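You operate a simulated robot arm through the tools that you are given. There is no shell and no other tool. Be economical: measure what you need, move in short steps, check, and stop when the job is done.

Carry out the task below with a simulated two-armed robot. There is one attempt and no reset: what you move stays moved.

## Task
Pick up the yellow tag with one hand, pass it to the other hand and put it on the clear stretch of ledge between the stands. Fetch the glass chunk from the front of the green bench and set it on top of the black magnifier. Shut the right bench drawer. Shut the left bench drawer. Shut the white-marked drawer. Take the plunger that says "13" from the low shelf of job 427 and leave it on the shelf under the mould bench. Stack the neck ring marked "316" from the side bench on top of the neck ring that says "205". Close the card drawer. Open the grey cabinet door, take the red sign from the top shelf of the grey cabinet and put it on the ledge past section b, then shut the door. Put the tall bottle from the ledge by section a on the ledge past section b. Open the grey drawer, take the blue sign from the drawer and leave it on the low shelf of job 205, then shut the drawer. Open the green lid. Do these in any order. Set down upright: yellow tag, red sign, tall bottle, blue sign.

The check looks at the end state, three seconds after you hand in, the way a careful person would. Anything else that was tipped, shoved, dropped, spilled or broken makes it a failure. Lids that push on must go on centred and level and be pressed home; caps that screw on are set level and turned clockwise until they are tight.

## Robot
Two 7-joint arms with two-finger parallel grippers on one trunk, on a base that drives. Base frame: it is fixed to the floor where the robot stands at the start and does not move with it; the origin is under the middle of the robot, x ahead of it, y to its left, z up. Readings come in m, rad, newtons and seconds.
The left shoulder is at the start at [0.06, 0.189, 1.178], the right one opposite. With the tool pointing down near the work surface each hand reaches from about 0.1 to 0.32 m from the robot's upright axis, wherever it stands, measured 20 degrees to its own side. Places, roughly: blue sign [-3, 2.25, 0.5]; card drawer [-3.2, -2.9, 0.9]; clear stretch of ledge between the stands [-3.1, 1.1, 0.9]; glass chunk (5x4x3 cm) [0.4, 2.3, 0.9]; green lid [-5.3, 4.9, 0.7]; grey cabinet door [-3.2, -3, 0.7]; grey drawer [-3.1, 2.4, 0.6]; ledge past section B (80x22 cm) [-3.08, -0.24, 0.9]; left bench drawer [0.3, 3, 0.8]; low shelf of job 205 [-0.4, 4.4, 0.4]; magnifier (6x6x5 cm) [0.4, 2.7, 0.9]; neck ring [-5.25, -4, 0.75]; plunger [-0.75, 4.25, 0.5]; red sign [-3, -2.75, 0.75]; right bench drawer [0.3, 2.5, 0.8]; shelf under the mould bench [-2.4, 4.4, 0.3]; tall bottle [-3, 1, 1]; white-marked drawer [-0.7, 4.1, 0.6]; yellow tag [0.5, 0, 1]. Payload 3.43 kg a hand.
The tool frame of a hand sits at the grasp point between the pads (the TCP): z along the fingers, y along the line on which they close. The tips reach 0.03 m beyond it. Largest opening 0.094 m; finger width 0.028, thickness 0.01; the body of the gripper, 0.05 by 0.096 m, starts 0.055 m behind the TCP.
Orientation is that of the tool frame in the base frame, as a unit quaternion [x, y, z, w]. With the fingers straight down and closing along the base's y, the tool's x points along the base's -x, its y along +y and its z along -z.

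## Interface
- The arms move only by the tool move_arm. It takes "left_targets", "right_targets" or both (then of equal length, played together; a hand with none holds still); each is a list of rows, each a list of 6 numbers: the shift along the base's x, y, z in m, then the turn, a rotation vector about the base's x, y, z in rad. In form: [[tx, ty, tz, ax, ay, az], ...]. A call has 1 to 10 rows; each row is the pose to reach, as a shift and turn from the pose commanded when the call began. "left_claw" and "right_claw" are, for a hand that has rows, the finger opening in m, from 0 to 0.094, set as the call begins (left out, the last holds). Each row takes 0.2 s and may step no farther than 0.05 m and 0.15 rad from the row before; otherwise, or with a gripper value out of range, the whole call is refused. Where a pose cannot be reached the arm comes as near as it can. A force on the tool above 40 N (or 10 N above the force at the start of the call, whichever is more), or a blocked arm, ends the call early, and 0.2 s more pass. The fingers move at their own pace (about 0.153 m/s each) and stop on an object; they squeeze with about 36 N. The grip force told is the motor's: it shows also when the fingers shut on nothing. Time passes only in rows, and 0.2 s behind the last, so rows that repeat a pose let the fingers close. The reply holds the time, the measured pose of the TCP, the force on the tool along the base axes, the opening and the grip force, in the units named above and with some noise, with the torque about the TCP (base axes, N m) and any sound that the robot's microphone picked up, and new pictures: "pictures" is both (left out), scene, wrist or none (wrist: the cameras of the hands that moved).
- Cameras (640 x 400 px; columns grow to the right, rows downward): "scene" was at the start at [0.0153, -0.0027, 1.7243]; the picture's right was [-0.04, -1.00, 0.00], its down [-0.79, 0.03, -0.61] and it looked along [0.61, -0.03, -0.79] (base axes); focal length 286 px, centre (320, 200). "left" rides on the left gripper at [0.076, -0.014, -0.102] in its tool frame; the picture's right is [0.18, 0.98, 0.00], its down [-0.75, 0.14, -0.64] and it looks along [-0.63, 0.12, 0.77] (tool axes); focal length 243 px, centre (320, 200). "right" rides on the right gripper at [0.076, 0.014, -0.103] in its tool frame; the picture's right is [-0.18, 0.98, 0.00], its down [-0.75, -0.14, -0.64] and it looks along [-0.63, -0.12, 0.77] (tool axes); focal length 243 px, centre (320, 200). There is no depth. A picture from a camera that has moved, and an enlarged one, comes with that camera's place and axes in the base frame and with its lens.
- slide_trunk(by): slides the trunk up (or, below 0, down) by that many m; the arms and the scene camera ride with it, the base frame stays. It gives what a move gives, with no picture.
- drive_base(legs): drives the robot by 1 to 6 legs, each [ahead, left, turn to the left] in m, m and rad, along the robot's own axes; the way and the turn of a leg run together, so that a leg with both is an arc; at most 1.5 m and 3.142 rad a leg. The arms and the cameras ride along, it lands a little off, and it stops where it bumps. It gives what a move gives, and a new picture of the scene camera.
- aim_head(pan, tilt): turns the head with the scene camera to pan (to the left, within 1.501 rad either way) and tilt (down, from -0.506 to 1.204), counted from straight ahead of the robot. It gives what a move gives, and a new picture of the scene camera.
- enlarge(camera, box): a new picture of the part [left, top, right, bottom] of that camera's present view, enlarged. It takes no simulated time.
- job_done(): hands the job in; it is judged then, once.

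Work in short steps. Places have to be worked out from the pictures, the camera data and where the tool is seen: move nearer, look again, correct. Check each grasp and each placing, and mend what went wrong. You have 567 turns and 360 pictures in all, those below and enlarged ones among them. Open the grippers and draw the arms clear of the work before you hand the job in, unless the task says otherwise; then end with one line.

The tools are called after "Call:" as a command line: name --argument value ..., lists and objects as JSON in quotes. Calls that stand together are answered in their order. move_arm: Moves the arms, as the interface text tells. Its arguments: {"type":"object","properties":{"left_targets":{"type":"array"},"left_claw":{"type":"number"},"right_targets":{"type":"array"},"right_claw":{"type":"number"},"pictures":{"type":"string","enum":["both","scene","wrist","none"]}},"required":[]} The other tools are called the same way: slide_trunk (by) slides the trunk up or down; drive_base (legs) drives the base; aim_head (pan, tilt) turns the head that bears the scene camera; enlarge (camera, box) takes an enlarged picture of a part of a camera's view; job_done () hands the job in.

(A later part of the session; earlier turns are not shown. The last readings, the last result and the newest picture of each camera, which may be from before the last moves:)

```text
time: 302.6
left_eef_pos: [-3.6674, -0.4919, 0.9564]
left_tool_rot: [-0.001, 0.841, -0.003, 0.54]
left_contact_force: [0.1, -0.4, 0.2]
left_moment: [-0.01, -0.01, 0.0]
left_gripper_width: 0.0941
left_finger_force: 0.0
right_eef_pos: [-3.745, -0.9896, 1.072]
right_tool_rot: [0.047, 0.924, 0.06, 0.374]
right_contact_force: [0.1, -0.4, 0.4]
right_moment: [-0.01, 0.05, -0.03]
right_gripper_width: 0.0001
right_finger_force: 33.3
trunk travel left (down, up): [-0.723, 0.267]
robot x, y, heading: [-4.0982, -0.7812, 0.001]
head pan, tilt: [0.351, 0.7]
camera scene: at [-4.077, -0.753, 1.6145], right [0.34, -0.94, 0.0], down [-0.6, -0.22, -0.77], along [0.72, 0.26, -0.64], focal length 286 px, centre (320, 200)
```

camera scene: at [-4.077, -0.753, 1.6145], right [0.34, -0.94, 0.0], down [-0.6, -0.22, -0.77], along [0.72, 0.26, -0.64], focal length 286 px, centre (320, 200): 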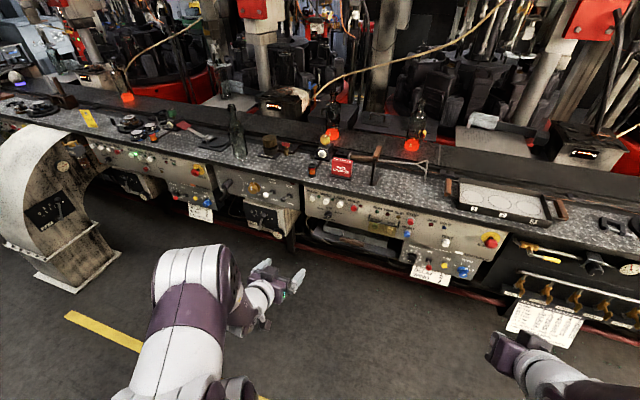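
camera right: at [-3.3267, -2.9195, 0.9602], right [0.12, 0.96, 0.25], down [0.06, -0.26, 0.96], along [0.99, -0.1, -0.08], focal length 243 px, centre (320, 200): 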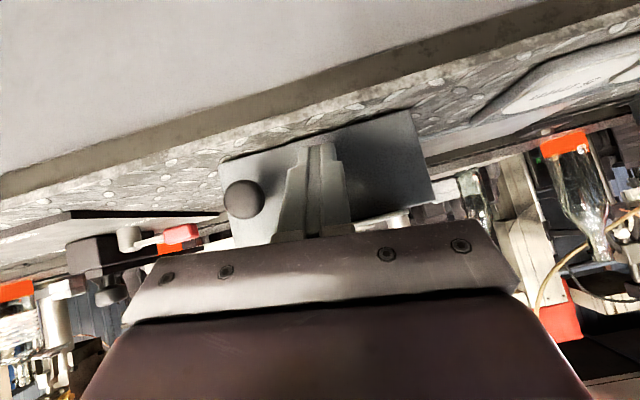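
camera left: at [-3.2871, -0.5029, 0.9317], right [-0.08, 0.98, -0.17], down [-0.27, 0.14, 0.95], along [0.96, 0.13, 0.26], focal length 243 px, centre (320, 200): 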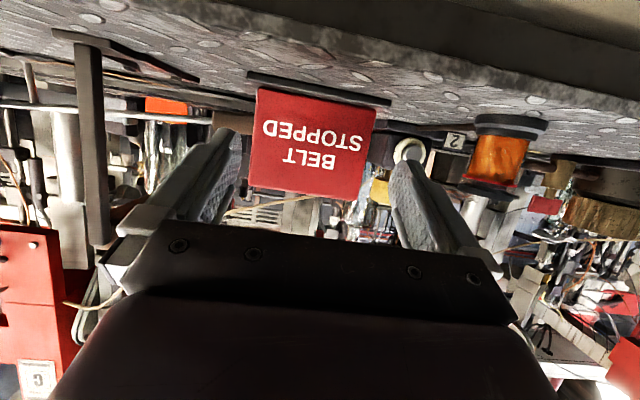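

Red sign, bottle and tag all stand. Next: the neck rings on the side bench at (−5.25, −4). I turn around to face −x and drive down there.

Call:
drive_base --legs '[[0, 0, 3.14], [0, 1.4, 0], [0, 1.3, 0]]'

Call:
aim_head --pan 0.5 --tilt 0.6

```text
time: 323.0
left_eef_pos: [-4.5373, -3.7669, 0.956]
left_tool_rot: [0.841, 0.001, -0.541, -0.002]
left_contact_force: [0.3, -0.7, 0.6]
left_moment: [-0.01, 0.03, -0.01]
left_gripper_width: 0.0941
left_finger_force: 0.1
right_eef_pos: [-4.4596, -3.2689, 1.0721]
right_tool_rot: [0.924, -0.048, -0.374, 0.06]
right_contact_force: [0.2, 0.0, -0.2]
right_moment: [-0.01, 0.01, -0.01]
right_gripper_width: 0.0
right_finger_force: 33.0
trunk travel left (down, up): [-0.723, 0.267]
robot x, y, heading: [-4.1046, -3.4752, 3.142]
head pan, tilt: [0.351, 0.7]
camera scene: at [-4.1257, -3.5053, 1.6145], right [-0.34, 0.94, 0.0], down [0.61, 0.22, -0.76], along [-0.72, -0.26, -0.64], focal length 286 px, centre (320, 200)
```

scene: 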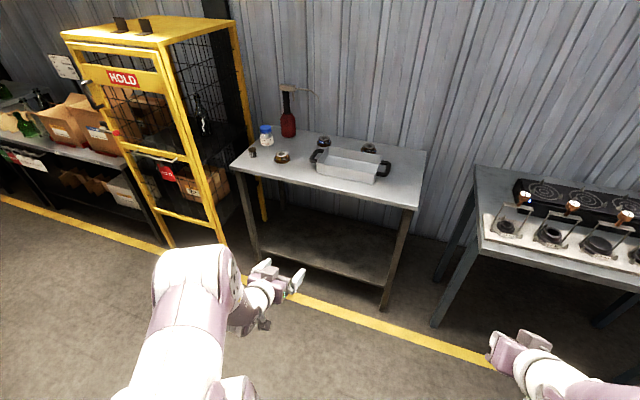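

```text
time: 323.7
left_eef_pos: [-4.5373, -3.7671, 0.9563]
left_tool_rot: [0.841, 0.0, -0.541, -0.003]
left_contact_force: [1.1, -0.1, -0.7]
left_moment: [0.0, 0.02, -0.02]
left_gripper_width: 0.0942
left_finger_force: 0.1
right_eef_pos: [-4.4586, -3.2697, 1.072]
right_tool_rot: [0.924, -0.048, -0.375, 0.059]
right_contact_force: [-1.1, 0.6, -0.2]
right_moment: [0.02, 0.02, 0.01]
right_gripper_width: 0.0005
right_finger_force: 32.6
trunk travel left (down, up): [-0.723, 0.267]
robot x, y, heading: [-4.1075, -3.4738, 3.141]
head pan, tilt: [0.499, 0.6]
camera scene: at [-4.1236, -3.5184, 1.6231], right [-0.48, 0.88, 0.0], down [0.5, 0.27, -0.82], along [-0.73, -0.39, -0.57], focal length 286 px, centre (320, 200)
```

scene: 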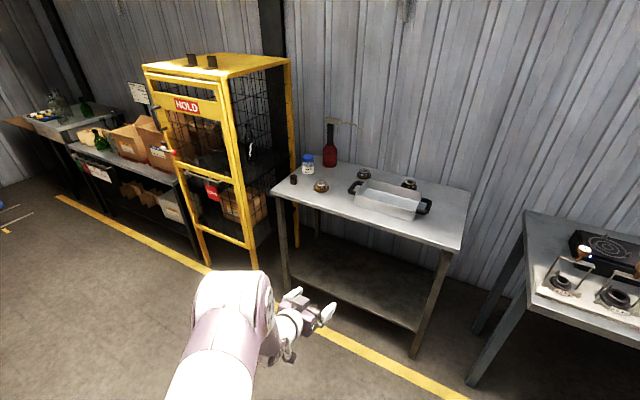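

Call:
enlarge --camera "scene" --box '[270, 110, 480, 250]'

```text
2.86 times, centred on (375, 180) of scene
camera zoom: at [-4.1236, -3.5184, 1.6231], right [-0.48, 0.88, 0.0], down [0.5, 0.27, -0.82], along [-0.73, -0.39, -0.57], focal length 818 px, centre (163, 257)
```

zoom: 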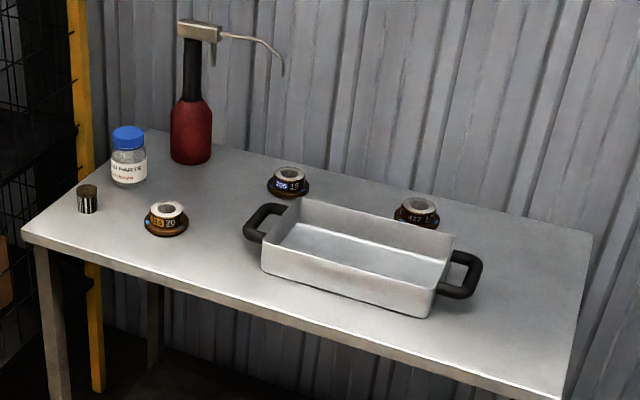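

Rings: "316" front-left (yellow label), "205" behind the trough (blue label). I drive closer to measure the bench and its reach.

Call:
drive_base --legs '[[0, 0.45, 0], [0.45, 0, 0]]'

Call:
aim_head --pan 0.0 --tilt 0.8

```text
time: 328.7
left_eef_pos: [-4.982, -4.2124, 0.9576]
left_tool_rot: [0.841, 0.0, -0.541, -0.003]
left_contact_force: [-0.9, -0.4, 0.5]
left_moment: [-0.03, 0.04, -0.02]
left_gripper_width: 0.0938
left_finger_force: 0.0
right_eef_pos: [-4.9048, -3.7144, 1.0722]
right_tool_rot: [0.924, -0.047, -0.374, 0.061]
right_contact_force: [-0.6, 0.5, 0.8]
right_moment: [-0.02, -0.02, -0.01]
right_gripper_width: 0.0
right_finger_force: 33.2
trunk travel left (down, up): [-0.723, 0.267]
robot x, y, heading: [-4.553, -3.9236, 3.135]
head pan, tilt: [0.499, 0.6]
camera scene: at [-4.5697, -3.9642, 1.6231], right [-0.48, 0.88, 0.0], down [0.5, 0.27, -0.82], along [-0.72, -0.39, -0.57], focal length 286 px, centre (320, 200)
```

scene: 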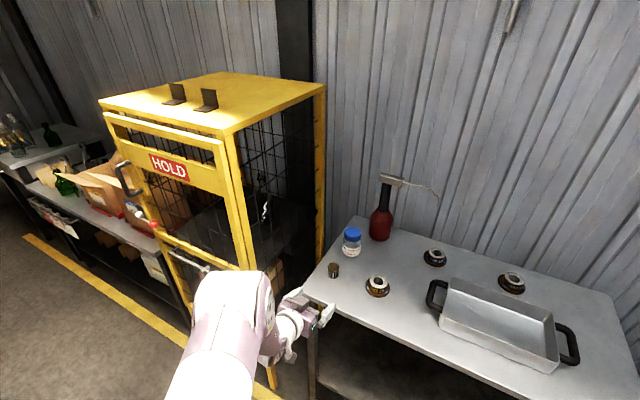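

```text
time: 329.7
left_eef_pos: [-4.984, -4.2123, 0.9574]
left_tool_rot: [0.841, 0.0, -0.541, -0.003]
left_contact_force: [0.5, -1.1, -1.0]
left_moment: [0.04, 0.0, 0.0]
left_gripper_width: 0.094
left_finger_force: 0.1
right_eef_pos: [-4.9042, -3.7154, 1.0727]
right_tool_rot: [0.924, -0.046, -0.375, 0.061]
right_contact_force: [0.6, -0.7, -0.4]
right_moment: [0.0, 0.0, -0.01]
right_gripper_width: 0.0002
right_finger_force: 32.8
trunk travel left (down, up): [-0.723, 0.267]
robot x, y, heading: [-4.551, -3.925, 3.138]
head pan, tilt: [0.0, 0.799]
camera scene: at [-4.5723, -3.9219, 1.6062], right [0.0, 1.0, 0.0], down [0.72, 0.0, -0.7], along [-0.7, 0.0, -0.72], focal length 286 px, centre (320, 200)
```

scene: 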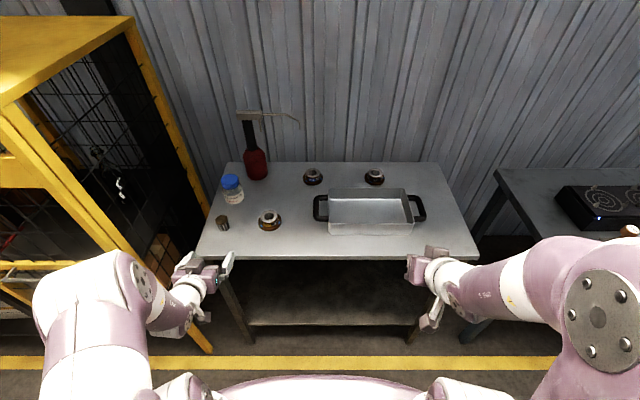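

Triangulated: bench top z≈0.80, front edge x≈−5.09; ring 316 at ≈(−5.24, −4.11), ring 205 at ≈(−5.47, −3.955). The latter is far; I test how far the left arm reaches forward, here in free space.

Call:
move_arm --left_targets '[[-0.03, 0.01, 0.04, 0, -0.1, 0], [-0.06, 0.02, 0.08, 0, -0.2, 0], [-0.1, 0.03, 0.1, 0, -0.28, 0], [-0.14, 0.04, 0.1, 0, -0.28, 0], [-0.18, 0.05, 0.1, 0, -0.28, 0], [-0.22, 0.06, 0.1, 0, -0.28, 0]]' --left_claw 0.09 --pictures "none"

```text
refused: row 1 steps farther than a row can; nothing moved
```

Call:
move_arm --left_targets '[[-0.02, 0.005, 0.04, 0, -0.1, 0], [-0.045, 0.01, 0.08, 0, -0.2, 0], [-0.08, 0.02, 0.1, 0, -0.28, 0], [-0.12, 0.03, 0.1, 0, -0.28, 0], [-0.16, 0.04, 0.1, 0, -0.28, 0], [-0.2, 0.05, 0.1, 0, -0.28, 0], [-0.24, 0.06, 0.1, 0, -0.28, 0]]' --left_claw 0.09 --pictures "scene"

```text
time: 331.3
left_eef_pos: [-5.2253, -4.1542, 1.0556]
left_tool_rot: [0.908, 0.001, -0.418, -0.002]
left_contact_force: [-1.4, 0.1, 0.5]
left_moment: [0.03, -0.01, 0.01]
left_gripper_width: 0.09
left_finger_force: 0.1
right_eef_pos: [-4.9064, -3.7149, 1.0724]
right_tool_rot: [0.925, -0.047, -0.373, 0.06]
right_contact_force: [0.7, -0.1, 0.1]
right_moment: [-0.03, 0.0, -0.03]
right_gripper_width: 0.0
right_finger_force: 32.9
trunk travel left (down, up): [-0.723, 0.267]
robot x, y, heading: [-4.5542, -3.9244, 3.14]
head pan, tilt: [0.0, 0.799]
camera scene: at [-4.5749, -3.9217, 1.6062], right [0.0, 1.0, 0.0], down [0.72, 0.0, -0.7], along [-0.7, 0.0, -0.72], focal length 286 px, centre (320, 200)
```

scene: 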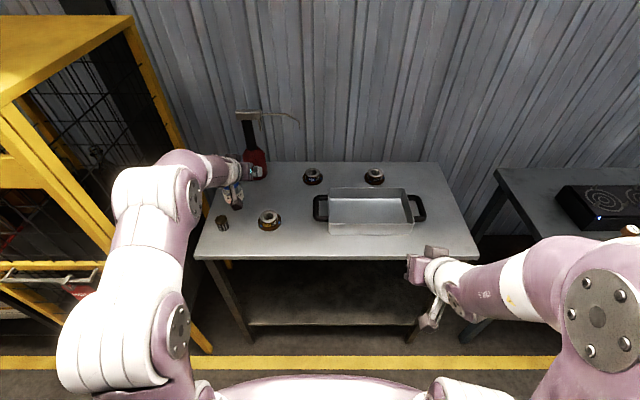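

Reach is good (0.675 m forward at pitch 50°). I enlarge to see the rings' shape and labels.

Call:
enlarge --camera "scene" --box '[245, 155, 345, 245]'

```text
4.44 times, centred on (295, 200) of scene
camera zoom: at [-4.5749, -3.9217, 1.6062], right [0.0, 1.0, 0.0], down [0.72, 0.0, -0.7], along [-0.7, 0.0, -0.72], focal length 1272 px, centre (431, 200)
```

zoom: 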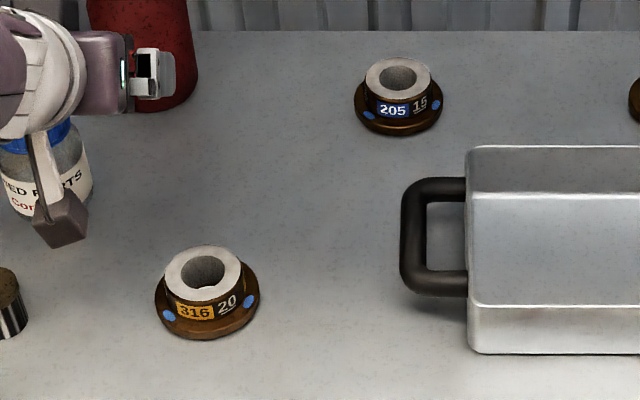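

Rings: flange ⌀ ≈ 86 mm, upper cylinder ⌀ ≈ 64 mm, ~5 cm tall. To avoid the trough handle I turn the left hand 0.4 rad so it comes in from the left.

Call:
move_arm --left_targets '[[0.03, 0, 0, 0, 0, -0.13], [0.06, 0, 0, 0, 0, -0.27], [0.08, 0, 0, 0, 0, -0.4], [0.08, 0, 0, 0, 0, -0.4]]' --left_claw 0.094 --pictures "none"

```text
time: 332.3
left_eef_pos: [-5.1441, -4.1528, 1.0568]
left_tool_rot: [0.891, -0.18, -0.409, -0.085]
left_contact_force: [-0.6, 0.1, 0.5]
left_moment: [-0.02, -0.01, 0.02]
left_gripper_width: 0.0941
left_finger_force: 0.1
right_eef_pos: [-4.9052, -3.7137, 1.0725]
right_tool_rot: [0.924, -0.046, -0.374, 0.06]
right_contact_force: [0.1, 0.2, 0.4]
right_moment: [-0.02, 0.01, 0.02]
right_gripper_width: 0.0002
right_finger_force: 33.2
trunk travel left (down, up): [-0.723, 0.267]
robot x, y, heading: [-4.549, -3.925, 3.136]
head pan, tilt: [0.0, 0.799]
```

Now to the pre-grasp for ring 316, 10 cm back along the fingers.

Call:
move_arm --left_targets '[[-0.004, 0.005, -0.04, 0, 0, 0], [-0.008, 0.01, -0.08, 0, 0, 0], [-0.012, 0.016, -0.12, 0, 0, 0], [-0.014, 0.021, -0.152, 0, 0, 0]]' --pictures "wrist"

```text
time: 333.3
left_eef_pos: [-5.1562, -4.1325, 0.9042]
left_tool_rot: [0.89, -0.179, -0.41, -0.085]
left_contact_force: [-1.2, 0.1, -0.9]
left_moment: [-0.01, -0.03, -0.02]
left_gripper_width: 0.0941
left_finger_force: 0.2
right_eef_pos: [-4.9048, -3.7149, 1.0734]
right_tool_rot: [0.924, -0.047, -0.375, 0.059]
right_contact_force: [-0.1, -0.6, -0.4]
right_moment: [0.0, 0.01, -0.06]
right_gripper_width: 0.0001
right_finger_force: 32.8
trunk travel left (down, up): [-0.723, 0.267]
robot x, y, heading: [-4.5535, -3.9206, 3.14]
head pan, tilt: [0.0, 0.799]
camera left: at [-5.0329, -4.1682, 0.9148], right [-0.27, -0.95, -0.14], down [-0.06, -0.13, 0.99], along [-0.96, 0.28, -0.02], focal length 243 px, centre (320, 200)
```

left: 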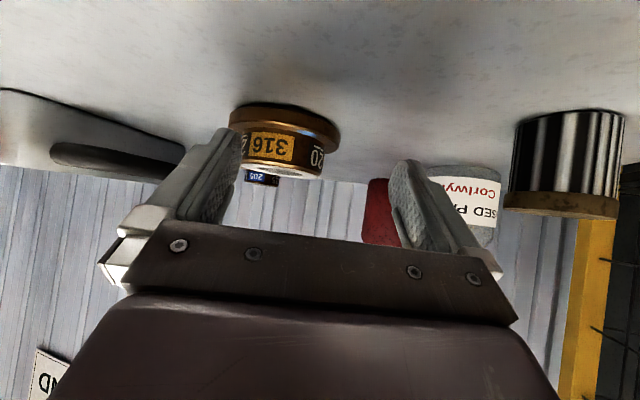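

The ring's apparent size shows the bench top is nearer z≈0.85; ring 316 ≈(−5.197, −4.083). I raise and realign the pre-grasp.

Call:
move_arm --left_targets '[[0.01, 0.0, 0.03, 0, 0, 0], [0.015, 0.0255, 0.036, 0, 0, 0]]' --pictures "wrist"

```text
time: 333.9
left_eef_pos: [-5.1419, -4.1056, 0.9409]
left_tool_rot: [0.891, -0.179, -0.409, -0.084]
left_contact_force: [0.2, -1.2, 0.5]
left_moment: [-0.02, 0.01, 0.04]
left_gripper_width: 0.0941
left_finger_force: 0.0
right_eef_pos: [-4.9055, -3.7135, 1.0719]
right_tool_rot: [0.925, -0.046, -0.373, 0.062]
right_contact_force: [-0.2, -0.3, 0.0]
right_moment: [-0.01, 0.02, -0.01]
right_gripper_width: 0.0
right_finger_force: 33.0
trunk travel left (down, up): [-0.723, 0.267]
robot x, y, heading: [-4.55, -3.9222, 3.139]
head pan, tilt: [0.0, 0.799]
camera left: at [-5.0179, -4.1418, 0.9512], right [-0.27, -0.95, -0.14], down [-0.06, -0.13, 0.99], along [-0.96, 0.28, -0.02], focal length 243 px, centre (320, 200)
```

left: 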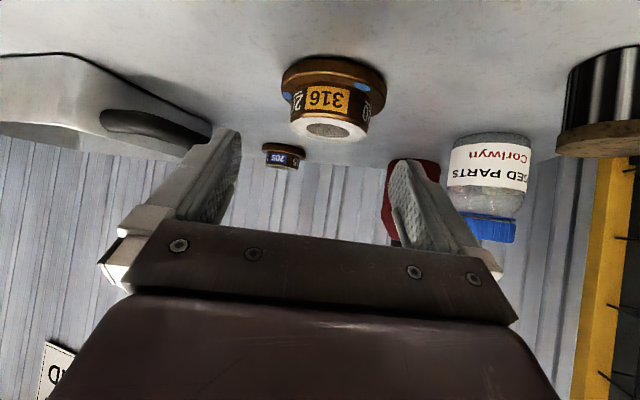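

Aligned within 4 mm. I advance onto the ring's upper cylinder.

Call:
move_arm --left_targets '[[-0.02, 0.008, -0.02, 0, 0, 0], [-0.04, 0.016, -0.04, 0, 0, 0], [-0.061, 0.023, -0.061, 0, 0, 0]]' --pictures "wrist"

```text
time: 334.8
left_eef_pos: [-5.201, -4.0869, 0.8904]
left_tool_rot: [0.887, -0.178, -0.418, -0.084]
left_contact_force: [22.2, -9.6, 28.7]
left_moment: [0.9, -0.67, -0.86]
left_gripper_width: 0.0926
left_finger_force: 0.1
right_eef_pos: [-4.8994, -3.7156, 1.075]
right_tool_rot: [0.923, -0.046, -0.376, 0.06]
right_contact_force: [-0.5, 0.1, 0.8]
right_moment: [0.0, 0.01, -0.04]
right_gripper_width: 0.0
right_finger_force: 32.9
trunk travel left (down, up): [-0.723, 0.267]
robot x, y, heading: [-4.5468, -3.9242, -3.144]
head pan, tilt: [0.0, 0.799]
stopped in row 3 (left hand): the force on the tool passed its limit at 64 N (the readings are from after the stop); the commanded pose is now the measured one
camera left: at [-5.0777, -4.1229, 0.8977], right [-0.27, -0.95, -0.14], down [-0.04, -0.14, 0.99], along [-0.96, 0.27, 0.0], focal length 243 px, centre (320, 200)
```

left: 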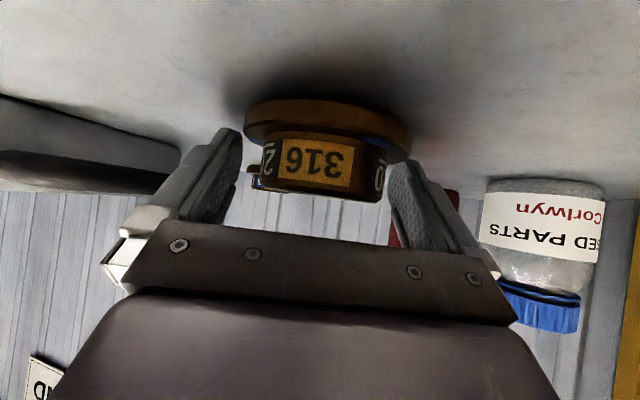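

The fingertips met the flange. I back off upward and look.

Call:
move_arm --left_targets '[[0.005, 0, 0.012, 0, 0.01, 0], [0.01, 0, 0.022, 0, 0.02, 0]]' --pictures "wrist"

```text
time: 335.4
left_eef_pos: [-5.1925, -4.0845, 0.9055]
left_tool_rot: [0.884, -0.18, -0.423, -0.083]
left_contact_force: [0.1, 0.5, 0.2]
left_moment: [-0.02, 0.0, -0.05]
left_gripper_width: 0.0941
left_finger_force: 0.0
right_eef_pos: [-4.9025, -3.7138, 1.0728]
right_tool_rot: [0.924, -0.047, -0.374, 0.06]
right_contact_force: [-0.2, 0.2, -0.3]
right_moment: [0.01, 0.0, 0.0]
right_gripper_width: 0.0003
right_finger_force: 32.6
trunk travel left (down, up): [-0.723, 0.267]
robot x, y, heading: [-4.5518, -3.9223, 3.139]
head pan, tilt: [0.0, 0.799]
camera left: at [-5.0687, -4.1212, 0.9117], right [-0.27, -0.95, -0.14], down [-0.03, -0.13, 0.99], along [-0.96, 0.28, 0.01], focal length 243 px, centre (320, 200)
```

left: 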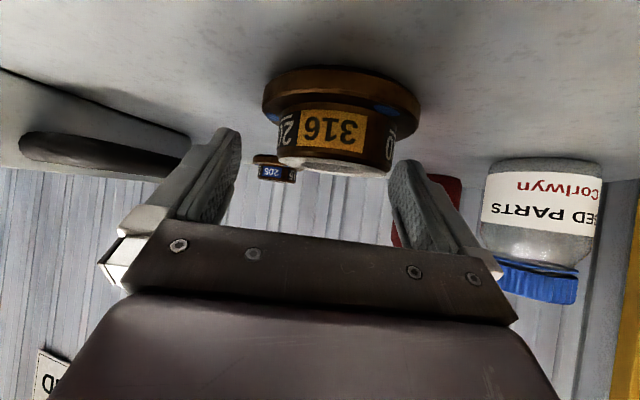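

I shift 5 mm sideways and settle at z≈0.893 so the tips stay above the flange, then close.

Call:
move_arm --left_targets '[[-0.003, -0.0045, 0, 0, 0, 0], [-0.0065, -0.0045, -0.006, 0, 0, 0], [-0.0065, -0.0045, -0.012, 0, 0, 0]]' --pictures "none"

Call:
move_arm --left_targets '[[0, 0, 0, 0, 0, 0], [0, 0, 0, 0, 0, 0]]' --left_claw 0.0 --pictures "wrist"

```text
time: 336.2
left_eef_pos: [-5.2008, -4.0891, 0.8932]
left_tool_rot: [0.885, -0.179, -0.422, -0.082]
left_contact_force: [-0.6, -0.1, 0.8]
left_moment: [0.02, -0.01, 0.0]
left_gripper_width: 0.0941
left_finger_force: 0.1
right_eef_pos: [-4.9038, -3.7155, 1.0733]
right_tool_rot: [0.925, -0.046, -0.373, 0.06]
right_contact_force: [-0.2, -0.1, -0.8]
right_moment: [-0.01, -0.01, 0.0]
right_gripper_width: 0.0
right_finger_force: 33.1
trunk travel left (down, up): [-0.723, 0.267]
robot x, y, heading: [-4.5534, -3.9232, -3.137]
head pan, tilt: [0.0, 0.799]
```

```text
time: 336.8
left_eef_pos: [-5.2029, -4.0886, 0.8968]
left_tool_rot: [0.884, -0.179, -0.425, -0.081]
left_contact_force: [-8.5, 0.6, 18.7]
left_moment: [0.7, 0.35, 0.27]
left_gripper_width: 0.0612
left_finger_force: 36.0
right_eef_pos: [-4.9026, -3.7156, 1.0735]
right_tool_rot: [0.924, -0.047, -0.374, 0.06]
right_contact_force: [-0.9, 0.3, 0.9]
right_moment: [0.01, -0.02, -0.02]
right_gripper_width: 0.0002
right_finger_force: 33.0
trunk travel left (down, up): [-0.723, 0.267]
robot x, y, heading: [-4.5515, -3.9227, -3.145]
head pan, tilt: [0.0, 0.799]
camera left: at [-5.0784, -4.1255, 0.9031], right [-0.27, -0.95, -0.14], down [-0.02, -0.13, 0.99], along [-0.96, 0.27, 0.02], focal length 243 px, centre (320, 200)
```

left: 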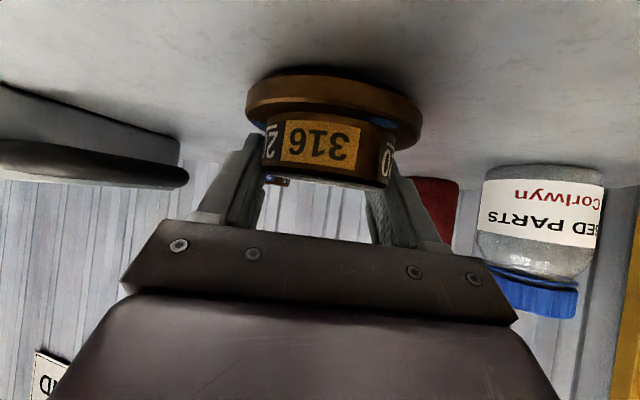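

Gripped (61 mm). I lift it 8 cm and check.

Call:
move_arm --left_targets '[[0, 0, 0.02, 0, 0, 0], [0, 0, 0.05, 0, 0, 0], [0, 0, 0.08, 0, 0, 0]]' --pictures "both"

```text
time: 337.6
left_eef_pos: [-5.1995, -4.0892, 0.9717]
left_tool_rot: [0.886, -0.179, -0.42, -0.083]
left_contact_force: [1.1, 0.0, -5.5]
left_moment: [0.03, 0.06, 0.0]
left_gripper_width: 0.0616
left_finger_force: 36.2
right_eef_pos: [-4.9046, -3.7145, 1.0724]
right_tool_rot: [0.925, -0.046, -0.373, 0.061]
right_contact_force: [-0.1, -0.3, 1.1]
right_moment: [-0.05, 0.01, 0.01]
right_gripper_width: 0.0002
right_finger_force: 32.6
trunk travel left (down, up): [-0.723, 0.267]
robot x, y, heading: [-4.5496, -3.9226, -3.14]
head pan, tilt: [0.0, 0.799]
camera scene: at [-4.5722, -3.9223, 1.6061], right [0.0, 1.0, 0.0], down [0.72, 0.0, -0.7], along [-0.7, 0.0, -0.72], focal length 286 px, centre (320, 200)
camera left: at [-5.076, -4.126, 0.9787], right [-0.27, -0.95, -0.14], down [-0.03, -0.14, 0.99], along [-0.96, 0.28, 0.0], focal length 243 px, centre (320, 200)
```

scene: 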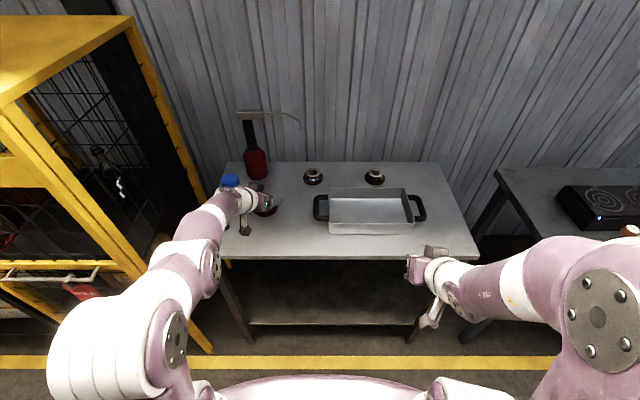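
left: 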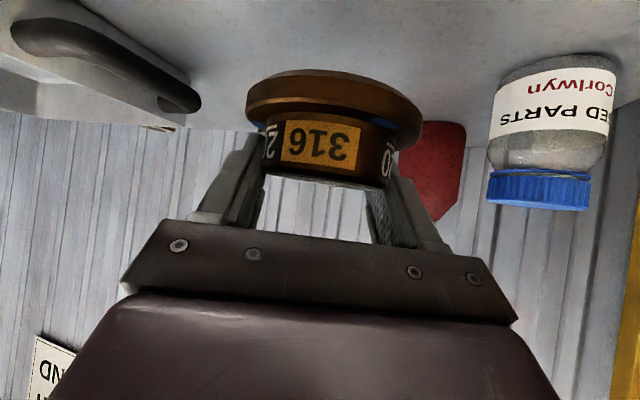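

Ring 316 is held level. I raise it, then shift the base right/forward toward ring 205 and look from the wrist.

Call:
move_arm --left_targets '[[0, 0, 0.03, 0, 0, 0], [0, 0, 0.06, 0, 0, 0]]' --pictures "none"

Call:
drive_base --legs '[[0, -0.139, 0], [0.15, 0, 0]]'

Call:
move_arm --left_targets '[[0, 0, 0, 0, 0, 0]]' --pictures "wrist"

```text
time: 338.2
left_eef_pos: [-5.201, -4.0891, 1.0334]
left_tool_rot: [0.885, -0.179, -0.422, -0.082]
left_contact_force: [-0.3, 0.1, -4.8]
left_moment: [0.04, 0.08, -0.01]
left_gripper_width: 0.0615
left_finger_force: 36.2
right_eef_pos: [-4.9037, -3.715, 1.0721]
right_tool_rot: [0.925, -0.046, -0.373, 0.061]
right_contact_force: [0.3, 0.9, 0.2]
right_moment: [0.02, 0.0, 0.0]
right_gripper_width: 0.0001
right_finger_force: 32.5
trunk travel left (down, up): [-0.723, 0.267]
robot x, y, heading: [-4.5511, -3.9224, -3.143]
head pan, tilt: [0.0, 0.799]
```

```text
time: 340.5
left_eef_pos: [-5.3513, -3.9493, 1.0327]
left_tool_rot: [0.885, -0.18, -0.422, -0.083]
left_contact_force: [0.6, 0.5, -5.3]
left_moment: [-0.01, 0.06, 0.02]
left_gripper_width: 0.0614
left_finger_force: 35.9
right_eef_pos: [-5.0545, -3.5762, 1.0729]
right_tool_rot: [0.924, -0.047, -0.373, 0.06]
right_contact_force: [-1.4, 0.3, 1.1]
right_moment: [0.01, -0.01, -0.01]
right_gripper_width: 0.0001
right_finger_force: 33.0
trunk travel left (down, up): [-0.723, 0.267]
robot x, y, heading: [-4.7002, -3.7803, 3.143]
head pan, tilt: [0.0, 0.799]
camera scene: at [-4.7228, -3.7828, 1.6062], right [0.0, 1.0, 0.0], down [0.72, 0.0, -0.7], along [-0.7, 0.0, -0.72], focal length 286 px, centre (320, 200)
```

scene: 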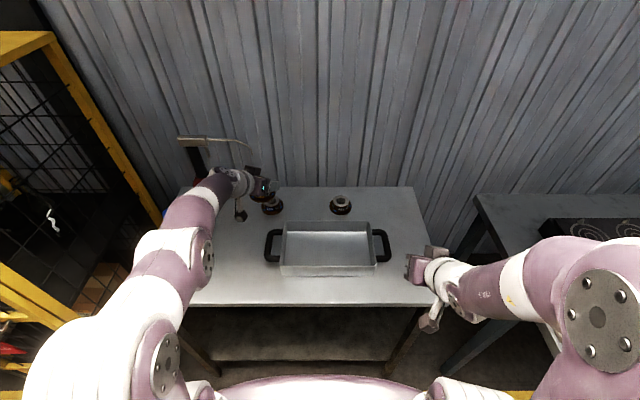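

```text
time: 340.9
left_eef_pos: [-5.3517, -3.9486, 1.033]
left_tool_rot: [0.885, -0.181, -0.422, -0.083]
left_contact_force: [0.8, 0.0, -4.6]
left_moment: [-0.01, 0.09, -0.01]
left_gripper_width: 0.0613
left_finger_force: 36.3
right_eef_pos: [-5.0534, -3.5757, 1.0729]
right_tool_rot: [0.924, -0.047, -0.374, 0.06]
right_contact_force: [0.7, 0.4, -0.4]
right_moment: [0.03, 0.0, 0.0]
right_gripper_width: 0.0
right_finger_force: 33.1
trunk travel left (down, up): [-0.723, 0.267]
robot x, y, heading: [-4.7029, -3.7798, 3.139]
head pan, tilt: [0.0, 0.799]
camera left: at [-5.2267, -3.9854, 1.0398], right [-0.28, -0.95, -0.14], down [-0.03, -0.13, 0.99], along [-0.96, 0.28, 0.01], focal length 243 px, centre (320, 200)
```

left: 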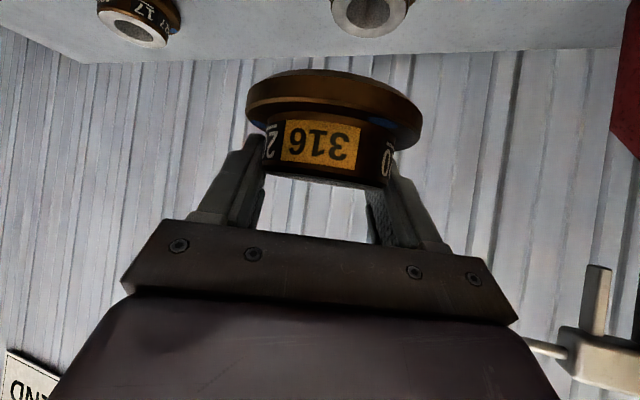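

205's centre ≈(−5.406, −3.952); the held ring's centre is ≈(−5.338, −3.953). I move 6.7 cm forward at this height and check.

Call:
move_arm --left_targets '[[-0.03, 0.001, 0, 0, 0, 0], [-0.067, 0.001, 0, 0, 0, 0]]' --pictures "both"

```text
time: 341.5
left_eef_pos: [-5.4202, -3.9489, 1.0307]
left_tool_rot: [0.885, -0.18, -0.421, -0.084]
left_contact_force: [-0.8, 0.7, -5.0]
left_moment: [0.04, 0.08, -0.02]
left_gripper_width: 0.0613
left_finger_force: 36.3
right_eef_pos: [-5.0566, -3.5759, 1.0726]
right_tool_rot: [0.925, -0.047, -0.373, 0.06]
right_contact_force: [-0.3, -0.3, 0.0]
right_moment: [-0.02, -0.04, 0.02]
right_gripper_width: 0.0001
right_finger_force: 33.4
trunk travel left (down, up): [-0.723, 0.267]
robot x, y, heading: [-4.6996, -3.78, 3.146]
head pan, tilt: [0.0, 0.799]
camera scene: at [-4.7255, -3.7827, 1.6061], right [0.0, 1.0, 0.0], down [0.72, 0.0, -0.7], along [-0.7, 0.0, -0.72], focal length 286 px, centre (320, 200)
camera left: at [-5.297, -3.985, 1.0385], right [-0.27, -0.95, -0.14], down [-0.03, -0.13, 0.99], along [-0.96, 0.28, 0.0], focal length 243 px, centre (320, 200)
```

scene: 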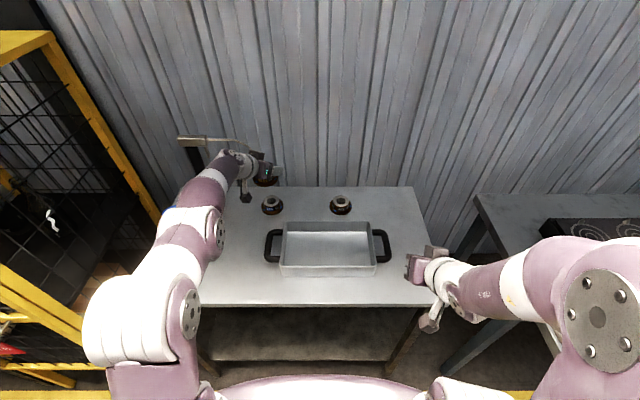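
left: 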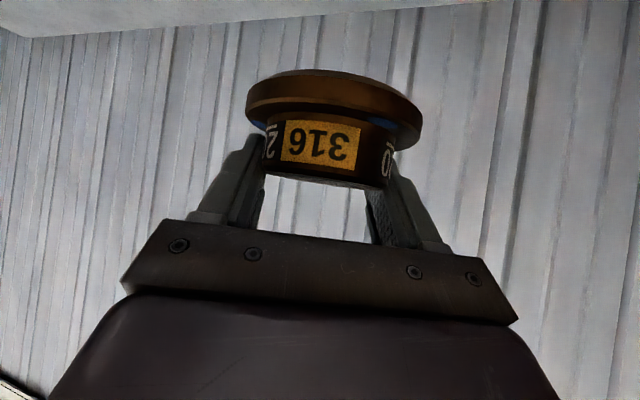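

Call:
enlarge --camera "scene" --box '[220, 140, 320, 230]'

```text
4.44 times, centred on (270, 185) of scene
camera zoom: at [-4.7255, -3.7827, 1.6061], right [0.0, 1.0, 0.0], down [0.72, 0.0, -0.7], along [-0.7, 0.0, -0.72], focal length 1272 px, centre (542, 267)
```

zoom: 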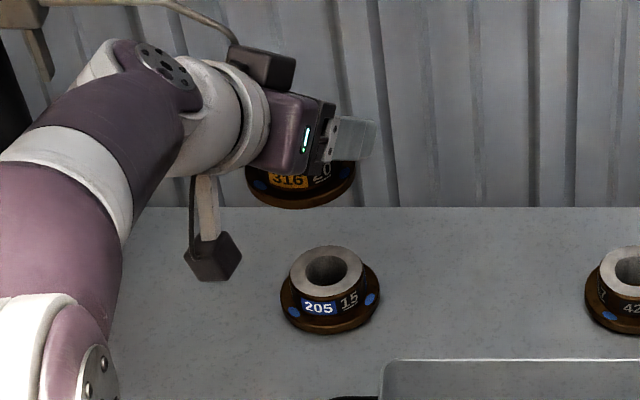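

316 hovers roughly above 205 (offset ≲ 8 mm). I lower to ~2 cm above contact with a small correction and compare again.

Call:
move_arm --left_targets '[[0.003, 0.005, -0.03, 0, 0, 0], [0.003, 0.005, -0.065, 0, 0, 0]]' --pictures "wrist"

Call:
enlarge --camera "scene" --box '[220, 140, 320, 230]'

```text
time: 342.1
left_eef_pos: [-5.4184, -3.9435, 0.9672]
left_tool_rot: [0.885, -0.18, -0.421, -0.083]
left_contact_force: [0.0, 0.3, -4.8]
left_moment: [0.05, 0.06, -0.02]
left_gripper_width: 0.0612
left_finger_force: 35.9
right_eef_pos: [-5.056, -3.5755, 1.0731]
right_tool_rot: [0.925, -0.047, -0.373, 0.059]
right_contact_force: [-0.5, -0.8, -0.5]
right_moment: [0.02, 0.0, 0.0]
right_gripper_width: 0.0
right_finger_force: 32.8
trunk travel left (down, up): [-0.723, 0.267]
robot x, y, heading: [-4.7025, -3.7833, 3.137]
head pan, tilt: [0.0, 0.799]
camera left: at [-5.2935, -3.98, 0.9747], right [-0.28, -0.95, -0.14], down [-0.03, -0.13, 0.99], along [-0.96, 0.28, 0.01], focal length 243 px, centre (320, 200)
```

left: 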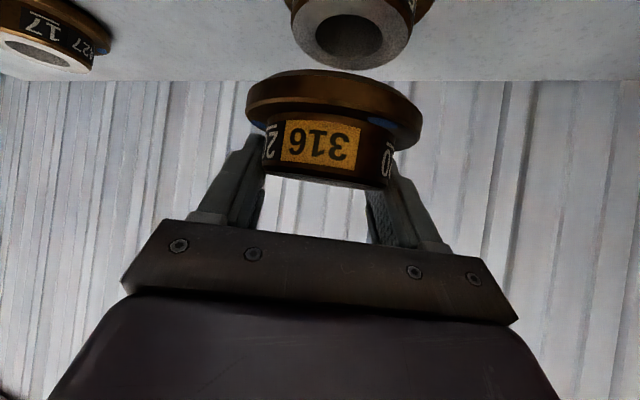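

```text
4.44 times, centred on (270, 185) of scene
camera zoom: at [-4.7248, -3.7829, 1.6062], right [0.0, 1.0, 0.0], down [0.72, 0.0, -0.7], along [-0.7, 0.0, -0.72], focal length 1272 px, centre (542, 267)
```

zoom: 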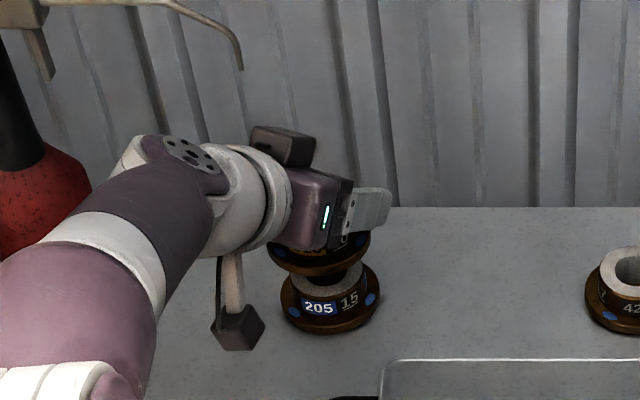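

Both views agree within ~1 cm; I nudge 5 mm forward and lower slowly to contact.

Call:
move_arm --left_targets '[[-0.005, 0.0, -0.008, 0, 0, 0], [-0.005, 0.0, -0.014, 0, 0, 0], [-0.005, 0.0, -0.018, 0, 0, 0]]' --pictures "none"

Call:
move_arm --left_targets '[[0, 0, -0.003, 0, 0, 0], [0, 0, -0.006, 0, 0, 0]]' --pictures "none"

```text
time: 342.9
left_eef_pos: [-5.4212, -3.9436, 0.9498]
left_tool_rot: [0.885, -0.18, -0.422, -0.082]
left_contact_force: [-0.3, -0.1, -4.6]
left_moment: [0.0, 0.06, 0.01]
left_gripper_width: 0.0612
left_finger_force: 35.7
right_eef_pos: [-5.0556, -3.5756, 1.0722]
right_tool_rot: [0.925, -0.046, -0.373, 0.06]
right_contact_force: [-0.3, -0.5, -0.2]
right_moment: [-0.02, -0.02, -0.02]
right_gripper_width: 0.0
right_finger_force: 32.9
trunk travel left (down, up): [-0.723, 0.267]
robot x, y, heading: [-4.6965, -3.7845, 3.143]
head pan, tilt: [0.0, 0.799]
```

```text
time: 343.5
left_eef_pos: [-5.4219, -3.9423, 0.9438]
left_tool_rot: [0.885, -0.18, -0.421, -0.083]
left_contact_force: [-0.2, -0.4, -5.1]
left_moment: [-0.01, 0.08, 0.02]
left_gripper_width: 0.0612
left_finger_force: 36.7
right_eef_pos: [-5.0557, -3.5757, 1.0729]
right_tool_rot: [0.925, -0.047, -0.373, 0.059]
right_contact_force: [-0.4, 1.1, -0.5]
right_moment: [-0.04, 0.0, 0.04]
right_gripper_width: 0.0
right_finger_force: 33.6
trunk travel left (down, up): [-0.723, 0.267]
robot x, y, heading: [-4.6998, -3.7805, 3.136]
head pan, tilt: [0.0, 0.799]
```

Call:
move_arm --left_targets '[[0, 0, -0.003, 0, 0, 0], [0, 0, -0.006, 0, 0, 0]]' --pictures "wrist"

```text
time: 344.1
left_eef_pos: [-5.4205, -3.9432, 0.937]
left_tool_rot: [0.885, -0.181, -0.422, -0.084]
left_contact_force: [-0.7, -0.2, -5.5]
left_moment: [0.03, 0.07, -0.02]
left_gripper_width: 0.0614
left_finger_force: 36.5
right_eef_pos: [-5.0555, -3.5749, 1.0727]
right_tool_rot: [0.925, -0.047, -0.373, 0.06]
right_contact_force: [0.1, -0.3, -0.3]
right_moment: [0.04, -0.02, 0.03]
right_gripper_width: 0.0
right_finger_force: 33.1
trunk travel left (down, up): [-0.723, 0.267]
robot x, y, heading: [-4.7006, -3.7863, 3.138]
head pan, tilt: [0.0, 0.799]
camera left: at [-5.297, -3.9793, 0.9441], right [-0.28, -0.95, -0.14], down [-0.03, -0.13, 0.99], along [-0.96, 0.28, 0.01], focal length 243 px, centre (320, 200)
```

left: 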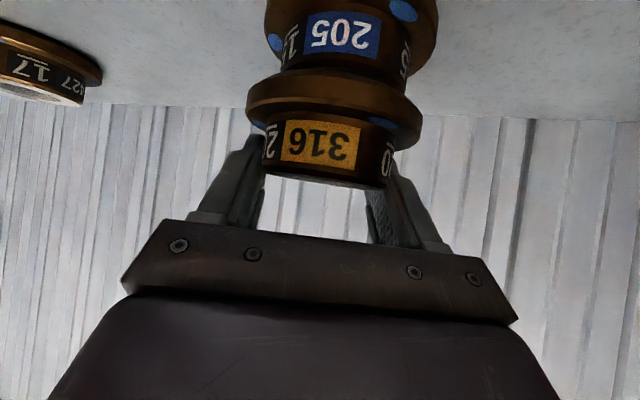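

Now seen side-on: rings well aligned laterally and in depth. I continue down.

Call:
move_arm --left_targets '[[0, 0, -0.003, 0, 0, 0], [0, 0, -0.006, 0, 0, 0]]' --pictures "none"

Call:
move_arm --left_targets '[[0, 0, -0.003, 0, 0, 0], [0, 0, -0.005, 0, 0, 0]]' --pictures "none"

```text
time: 344.7
left_eef_pos: [-5.4216, -3.9422, 0.9323]
left_tool_rot: [0.885, -0.18, -0.421, -0.084]
left_contact_force: [-0.1, -0.8, -5.3]
left_moment: [0.04, 0.05, 0.05]
left_gripper_width: 0.0616
left_finger_force: 36.0
right_eef_pos: [-5.0543, -3.5755, 1.0717]
right_tool_rot: [0.925, -0.046, -0.373, 0.061]
right_contact_force: [-0.4, 0.4, 0.4]
right_moment: [-0.01, 0.04, -0.03]
right_gripper_width: 0.0
right_finger_force: 32.8
trunk travel left (down, up): [-0.723, 0.267]
robot x, y, heading: [-4.7044, -3.7836, 3.136]
head pan, tilt: [0.0, 0.799]
```

```text
time: 345.3
left_eef_pos: [-5.4216, -3.9433, 0.9315]
left_tool_rot: [0.884, -0.18, -0.425, -0.082]
left_contact_force: [-1.0, -0.4, 11.9]
left_moment: [0.41, 0.01, -0.01]
left_gripper_width: 0.0613
left_finger_force: 36.2
right_eef_pos: [-5.053, -3.5748, 1.0721]
right_tool_rot: [0.924, -0.047, -0.374, 0.06]
right_contact_force: [0.4, -0.4, -0.4]
right_moment: [0.02, 0.0, 0.01]
right_gripper_width: 0.0
right_finger_force: 33.2
trunk travel left (down, up): [-0.723, 0.267]
robot x, y, heading: [-4.7023, -3.7839, 3.141]
head pan, tilt: [0.0, 0.799]
```

Contact. I open and retract up and back along the fingers.

Call:
move_arm --left_targets '[[0, 0, 0.001, 0, 0, 0], [0, 0, 0.001, 0, 0, 0], [0.015, -0.006, 0.014, 0, 0, 0], [0.035, -0.015, 0.033, 0, 0, 0], [0.06, -0.026, 0.056, 0, 0, 0], [0.09, -0.03, 0.08, 0, 0, 0]]' --left_claw 0.09 --pictures "wrist"

Call:
enlarge --camera "scene" --box '[220, 140, 320, 230]'

```text
time: 346.7
left_eef_pos: [-5.3288, -3.9726, 1.0082]
left_tool_rot: [0.885, -0.18, -0.422, -0.083]
left_contact_force: [-0.3, -0.4, -0.9]
left_moment: [0.02, 0.01, 0.03]
left_gripper_width: 0.0898
left_finger_force: 0.0
right_eef_pos: [-5.0542, -3.5749, 1.0737]
right_tool_rot: [0.924, -0.048, -0.375, 0.06]
right_contact_force: [0.3, 0.7, -0.3]
right_moment: [-0.01, 0.02, 0.0]
right_gripper_width: 0.0003
right_finger_force: 32.8
trunk travel left (down, up): [-0.723, 0.267]
robot x, y, heading: [-4.7023, -3.7803, 3.142]
head pan, tilt: [0.0, 0.799]
camera left: at [-5.2046, -4.0086, 1.0153], right [-0.28, -0.95, -0.14], down [-0.03, -0.13, 0.99], along [-0.96, 0.28, 0.01], focal length 243 px, centre (320, 200)
```

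left: 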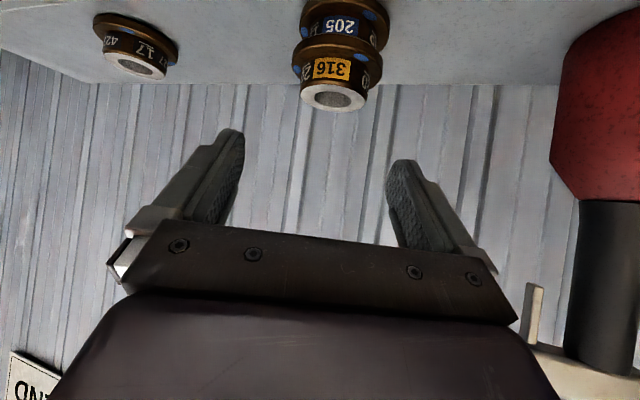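

```text
4.44 times, centred on (270, 185) of scene
camera zoom: at [-4.7199, -3.7816, 1.6062], right [0.0, 1.0, 0.0], down [0.72, 0.0, -0.7], along [-0.7, 0.0, -0.72], focal length 1272 px, centre (542, 267)
```

zoom: 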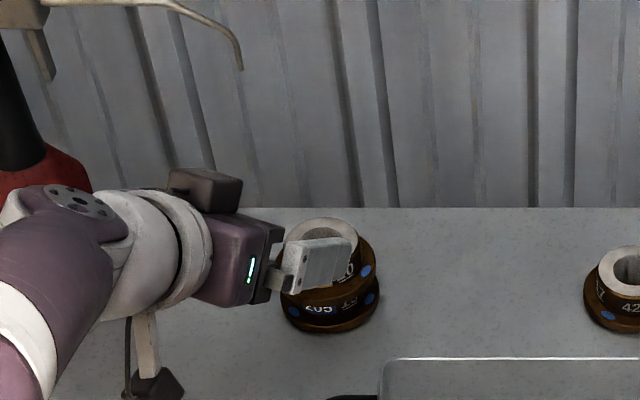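

Ring 316 sits neatly on 205. I back off and head up the lane toward the green lid at (−5.3, 4.9).

Call:
drive_base --legs '[[-0.53, 0, 0], [0, 0, -1.57], [1.45, 0, 0], [1.45, 0, 0], [1.45, 0, 0], [1.45, 0, 0]]'

```text
time: 381.0
left_eef_pos: [-4.4845, 2.6581, 1.0081]
left_tool_rot: [-0.512, 0.744, 0.246, 0.352]
left_contact_force: [0.2, 0.4, 0.2]
left_moment: [-0.01, 0.01, -0.01]
left_gripper_width: 0.0899
left_finger_force: 0.0
right_eef_pos: [-4.0754, 2.3963, 1.0734]
right_tool_rot: [-0.634, 0.675, 0.31, 0.216]
right_contact_force: [0.2, 0.4, -0.5]
right_moment: [-0.02, 0.01, 0.0]
right_gripper_width: 0.0001
right_finger_force: 32.6
trunk travel left (down, up): [-0.723, 0.267]
robot x, y, heading: [-4.2692, 2.0371, 1.607]
head pan, tilt: [0.0, 0.799]
camera scene: at [-4.2707, 2.0579, 1.6062], right [1.0, 0.04, 0.0], down [0.03, -0.72, -0.7], along [-0.03, 0.7, -0.72], focal length 286 px, centre (320, 200)
```

scene: 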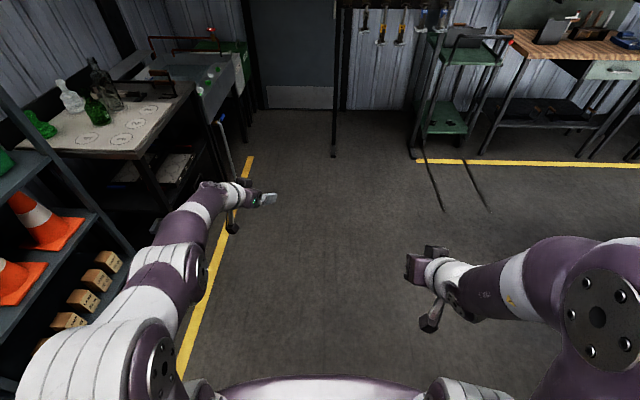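

I drive on and look toward the left corner for the green lid.

Call:
drive_base --legs '[[1.3, 0, -0.037]]'

Call:
aim_head --pan 0.7 --tilt 0.55

```text
time: 387.5
left_eef_pos: [-4.4765, 3.9744, 1.0085]
left_tool_rot: [-0.496, 0.754, 0.239, 0.357]
left_contact_force: [-0.1, 0.2, 0.1]
left_moment: [0.02, 0.05, 0.01]
left_gripper_width: 0.0897
left_finger_force: 0.0
right_eef_pos: [-4.0803, 3.6948, 1.0743]
right_tool_rot: [-0.618, 0.689, 0.306, 0.223]
right_contact_force: [0.4, 0.4, 0.4]
right_moment: [0.02, 0.0, -0.04]
right_gripper_width: 0.0
right_finger_force: 33.5
trunk travel left (down, up): [-0.723, 0.267]
robot x, y, heading: [-4.2877, 3.3443, 1.558]
head pan, tilt: [0.0, 0.799]
camera scene: at [-4.289, 3.3651, 1.6062], right [1.0, -0.01, 0.0], down [-0.01, -0.72, -0.7], along [0.01, 0.7, -0.72], focal length 286 px, centre (320, 200)
```

scene: 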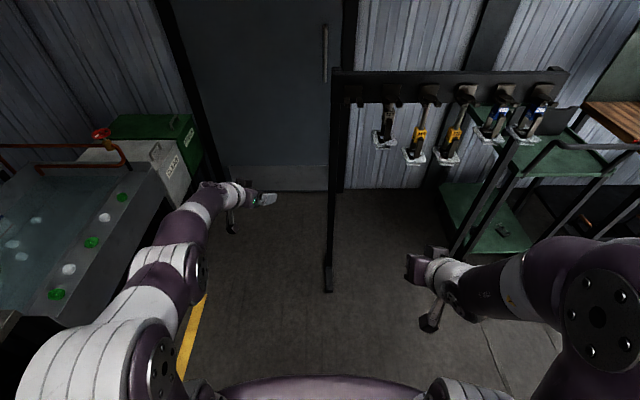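

```text
time: 388.6
left_eef_pos: [-4.4766, 3.9738, 1.0084]
left_tool_rot: [-0.495, 0.755, 0.238, 0.358]
left_contact_force: [-0.3, -0.5, 0.2]
left_moment: [0.0, 0.0, 0.03]
left_gripper_width: 0.0902
left_finger_force: 0.0
right_eef_pos: [-4.0801, 3.6947, 1.0728]
right_tool_rot: [-0.618, 0.689, 0.306, 0.223]
right_contact_force: [0.1, -0.4, 0.0]
right_moment: [-0.02, 0.02, -0.02]
right_gripper_width: 0.0
right_finger_force: 32.9
trunk travel left (down, up): [-0.723, 0.267]
robot x, y, heading: [-4.2892, 3.346, 1.56]
head pan, tilt: [0.7, 0.55]
camera scene: at [-4.3469, 3.3536, 1.6276], right [0.77, 0.64, 0.0], down [0.33, -0.4, -0.85], along [-0.54, 0.66, -0.52], focal length 286 px, centre (320, 200)
```

scene: 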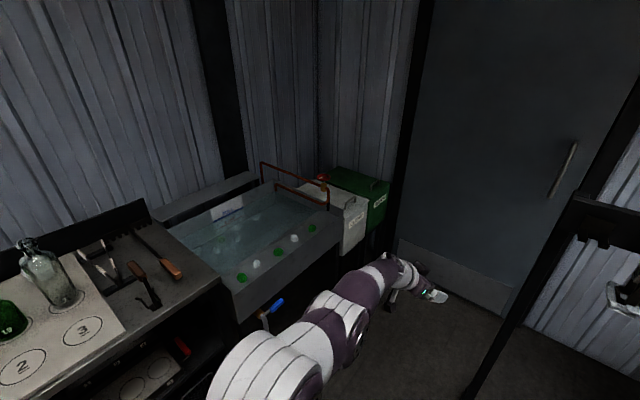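

Call:
enlarge --camera "scene" --box '[290, 150, 410, 260]'

```text
3.64 times, centred on (350, 205) of scene
camera zoom: at [-4.3469, 3.3536, 1.6276], right [0.77, 0.64, 0.0], down [0.33, -0.4, -0.85], along [-0.54, 0.66, -0.52], focal length 1041 px, centre (211, 182)
```

zoom: 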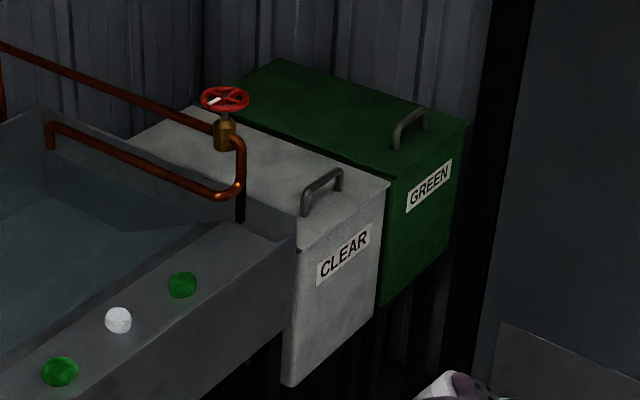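

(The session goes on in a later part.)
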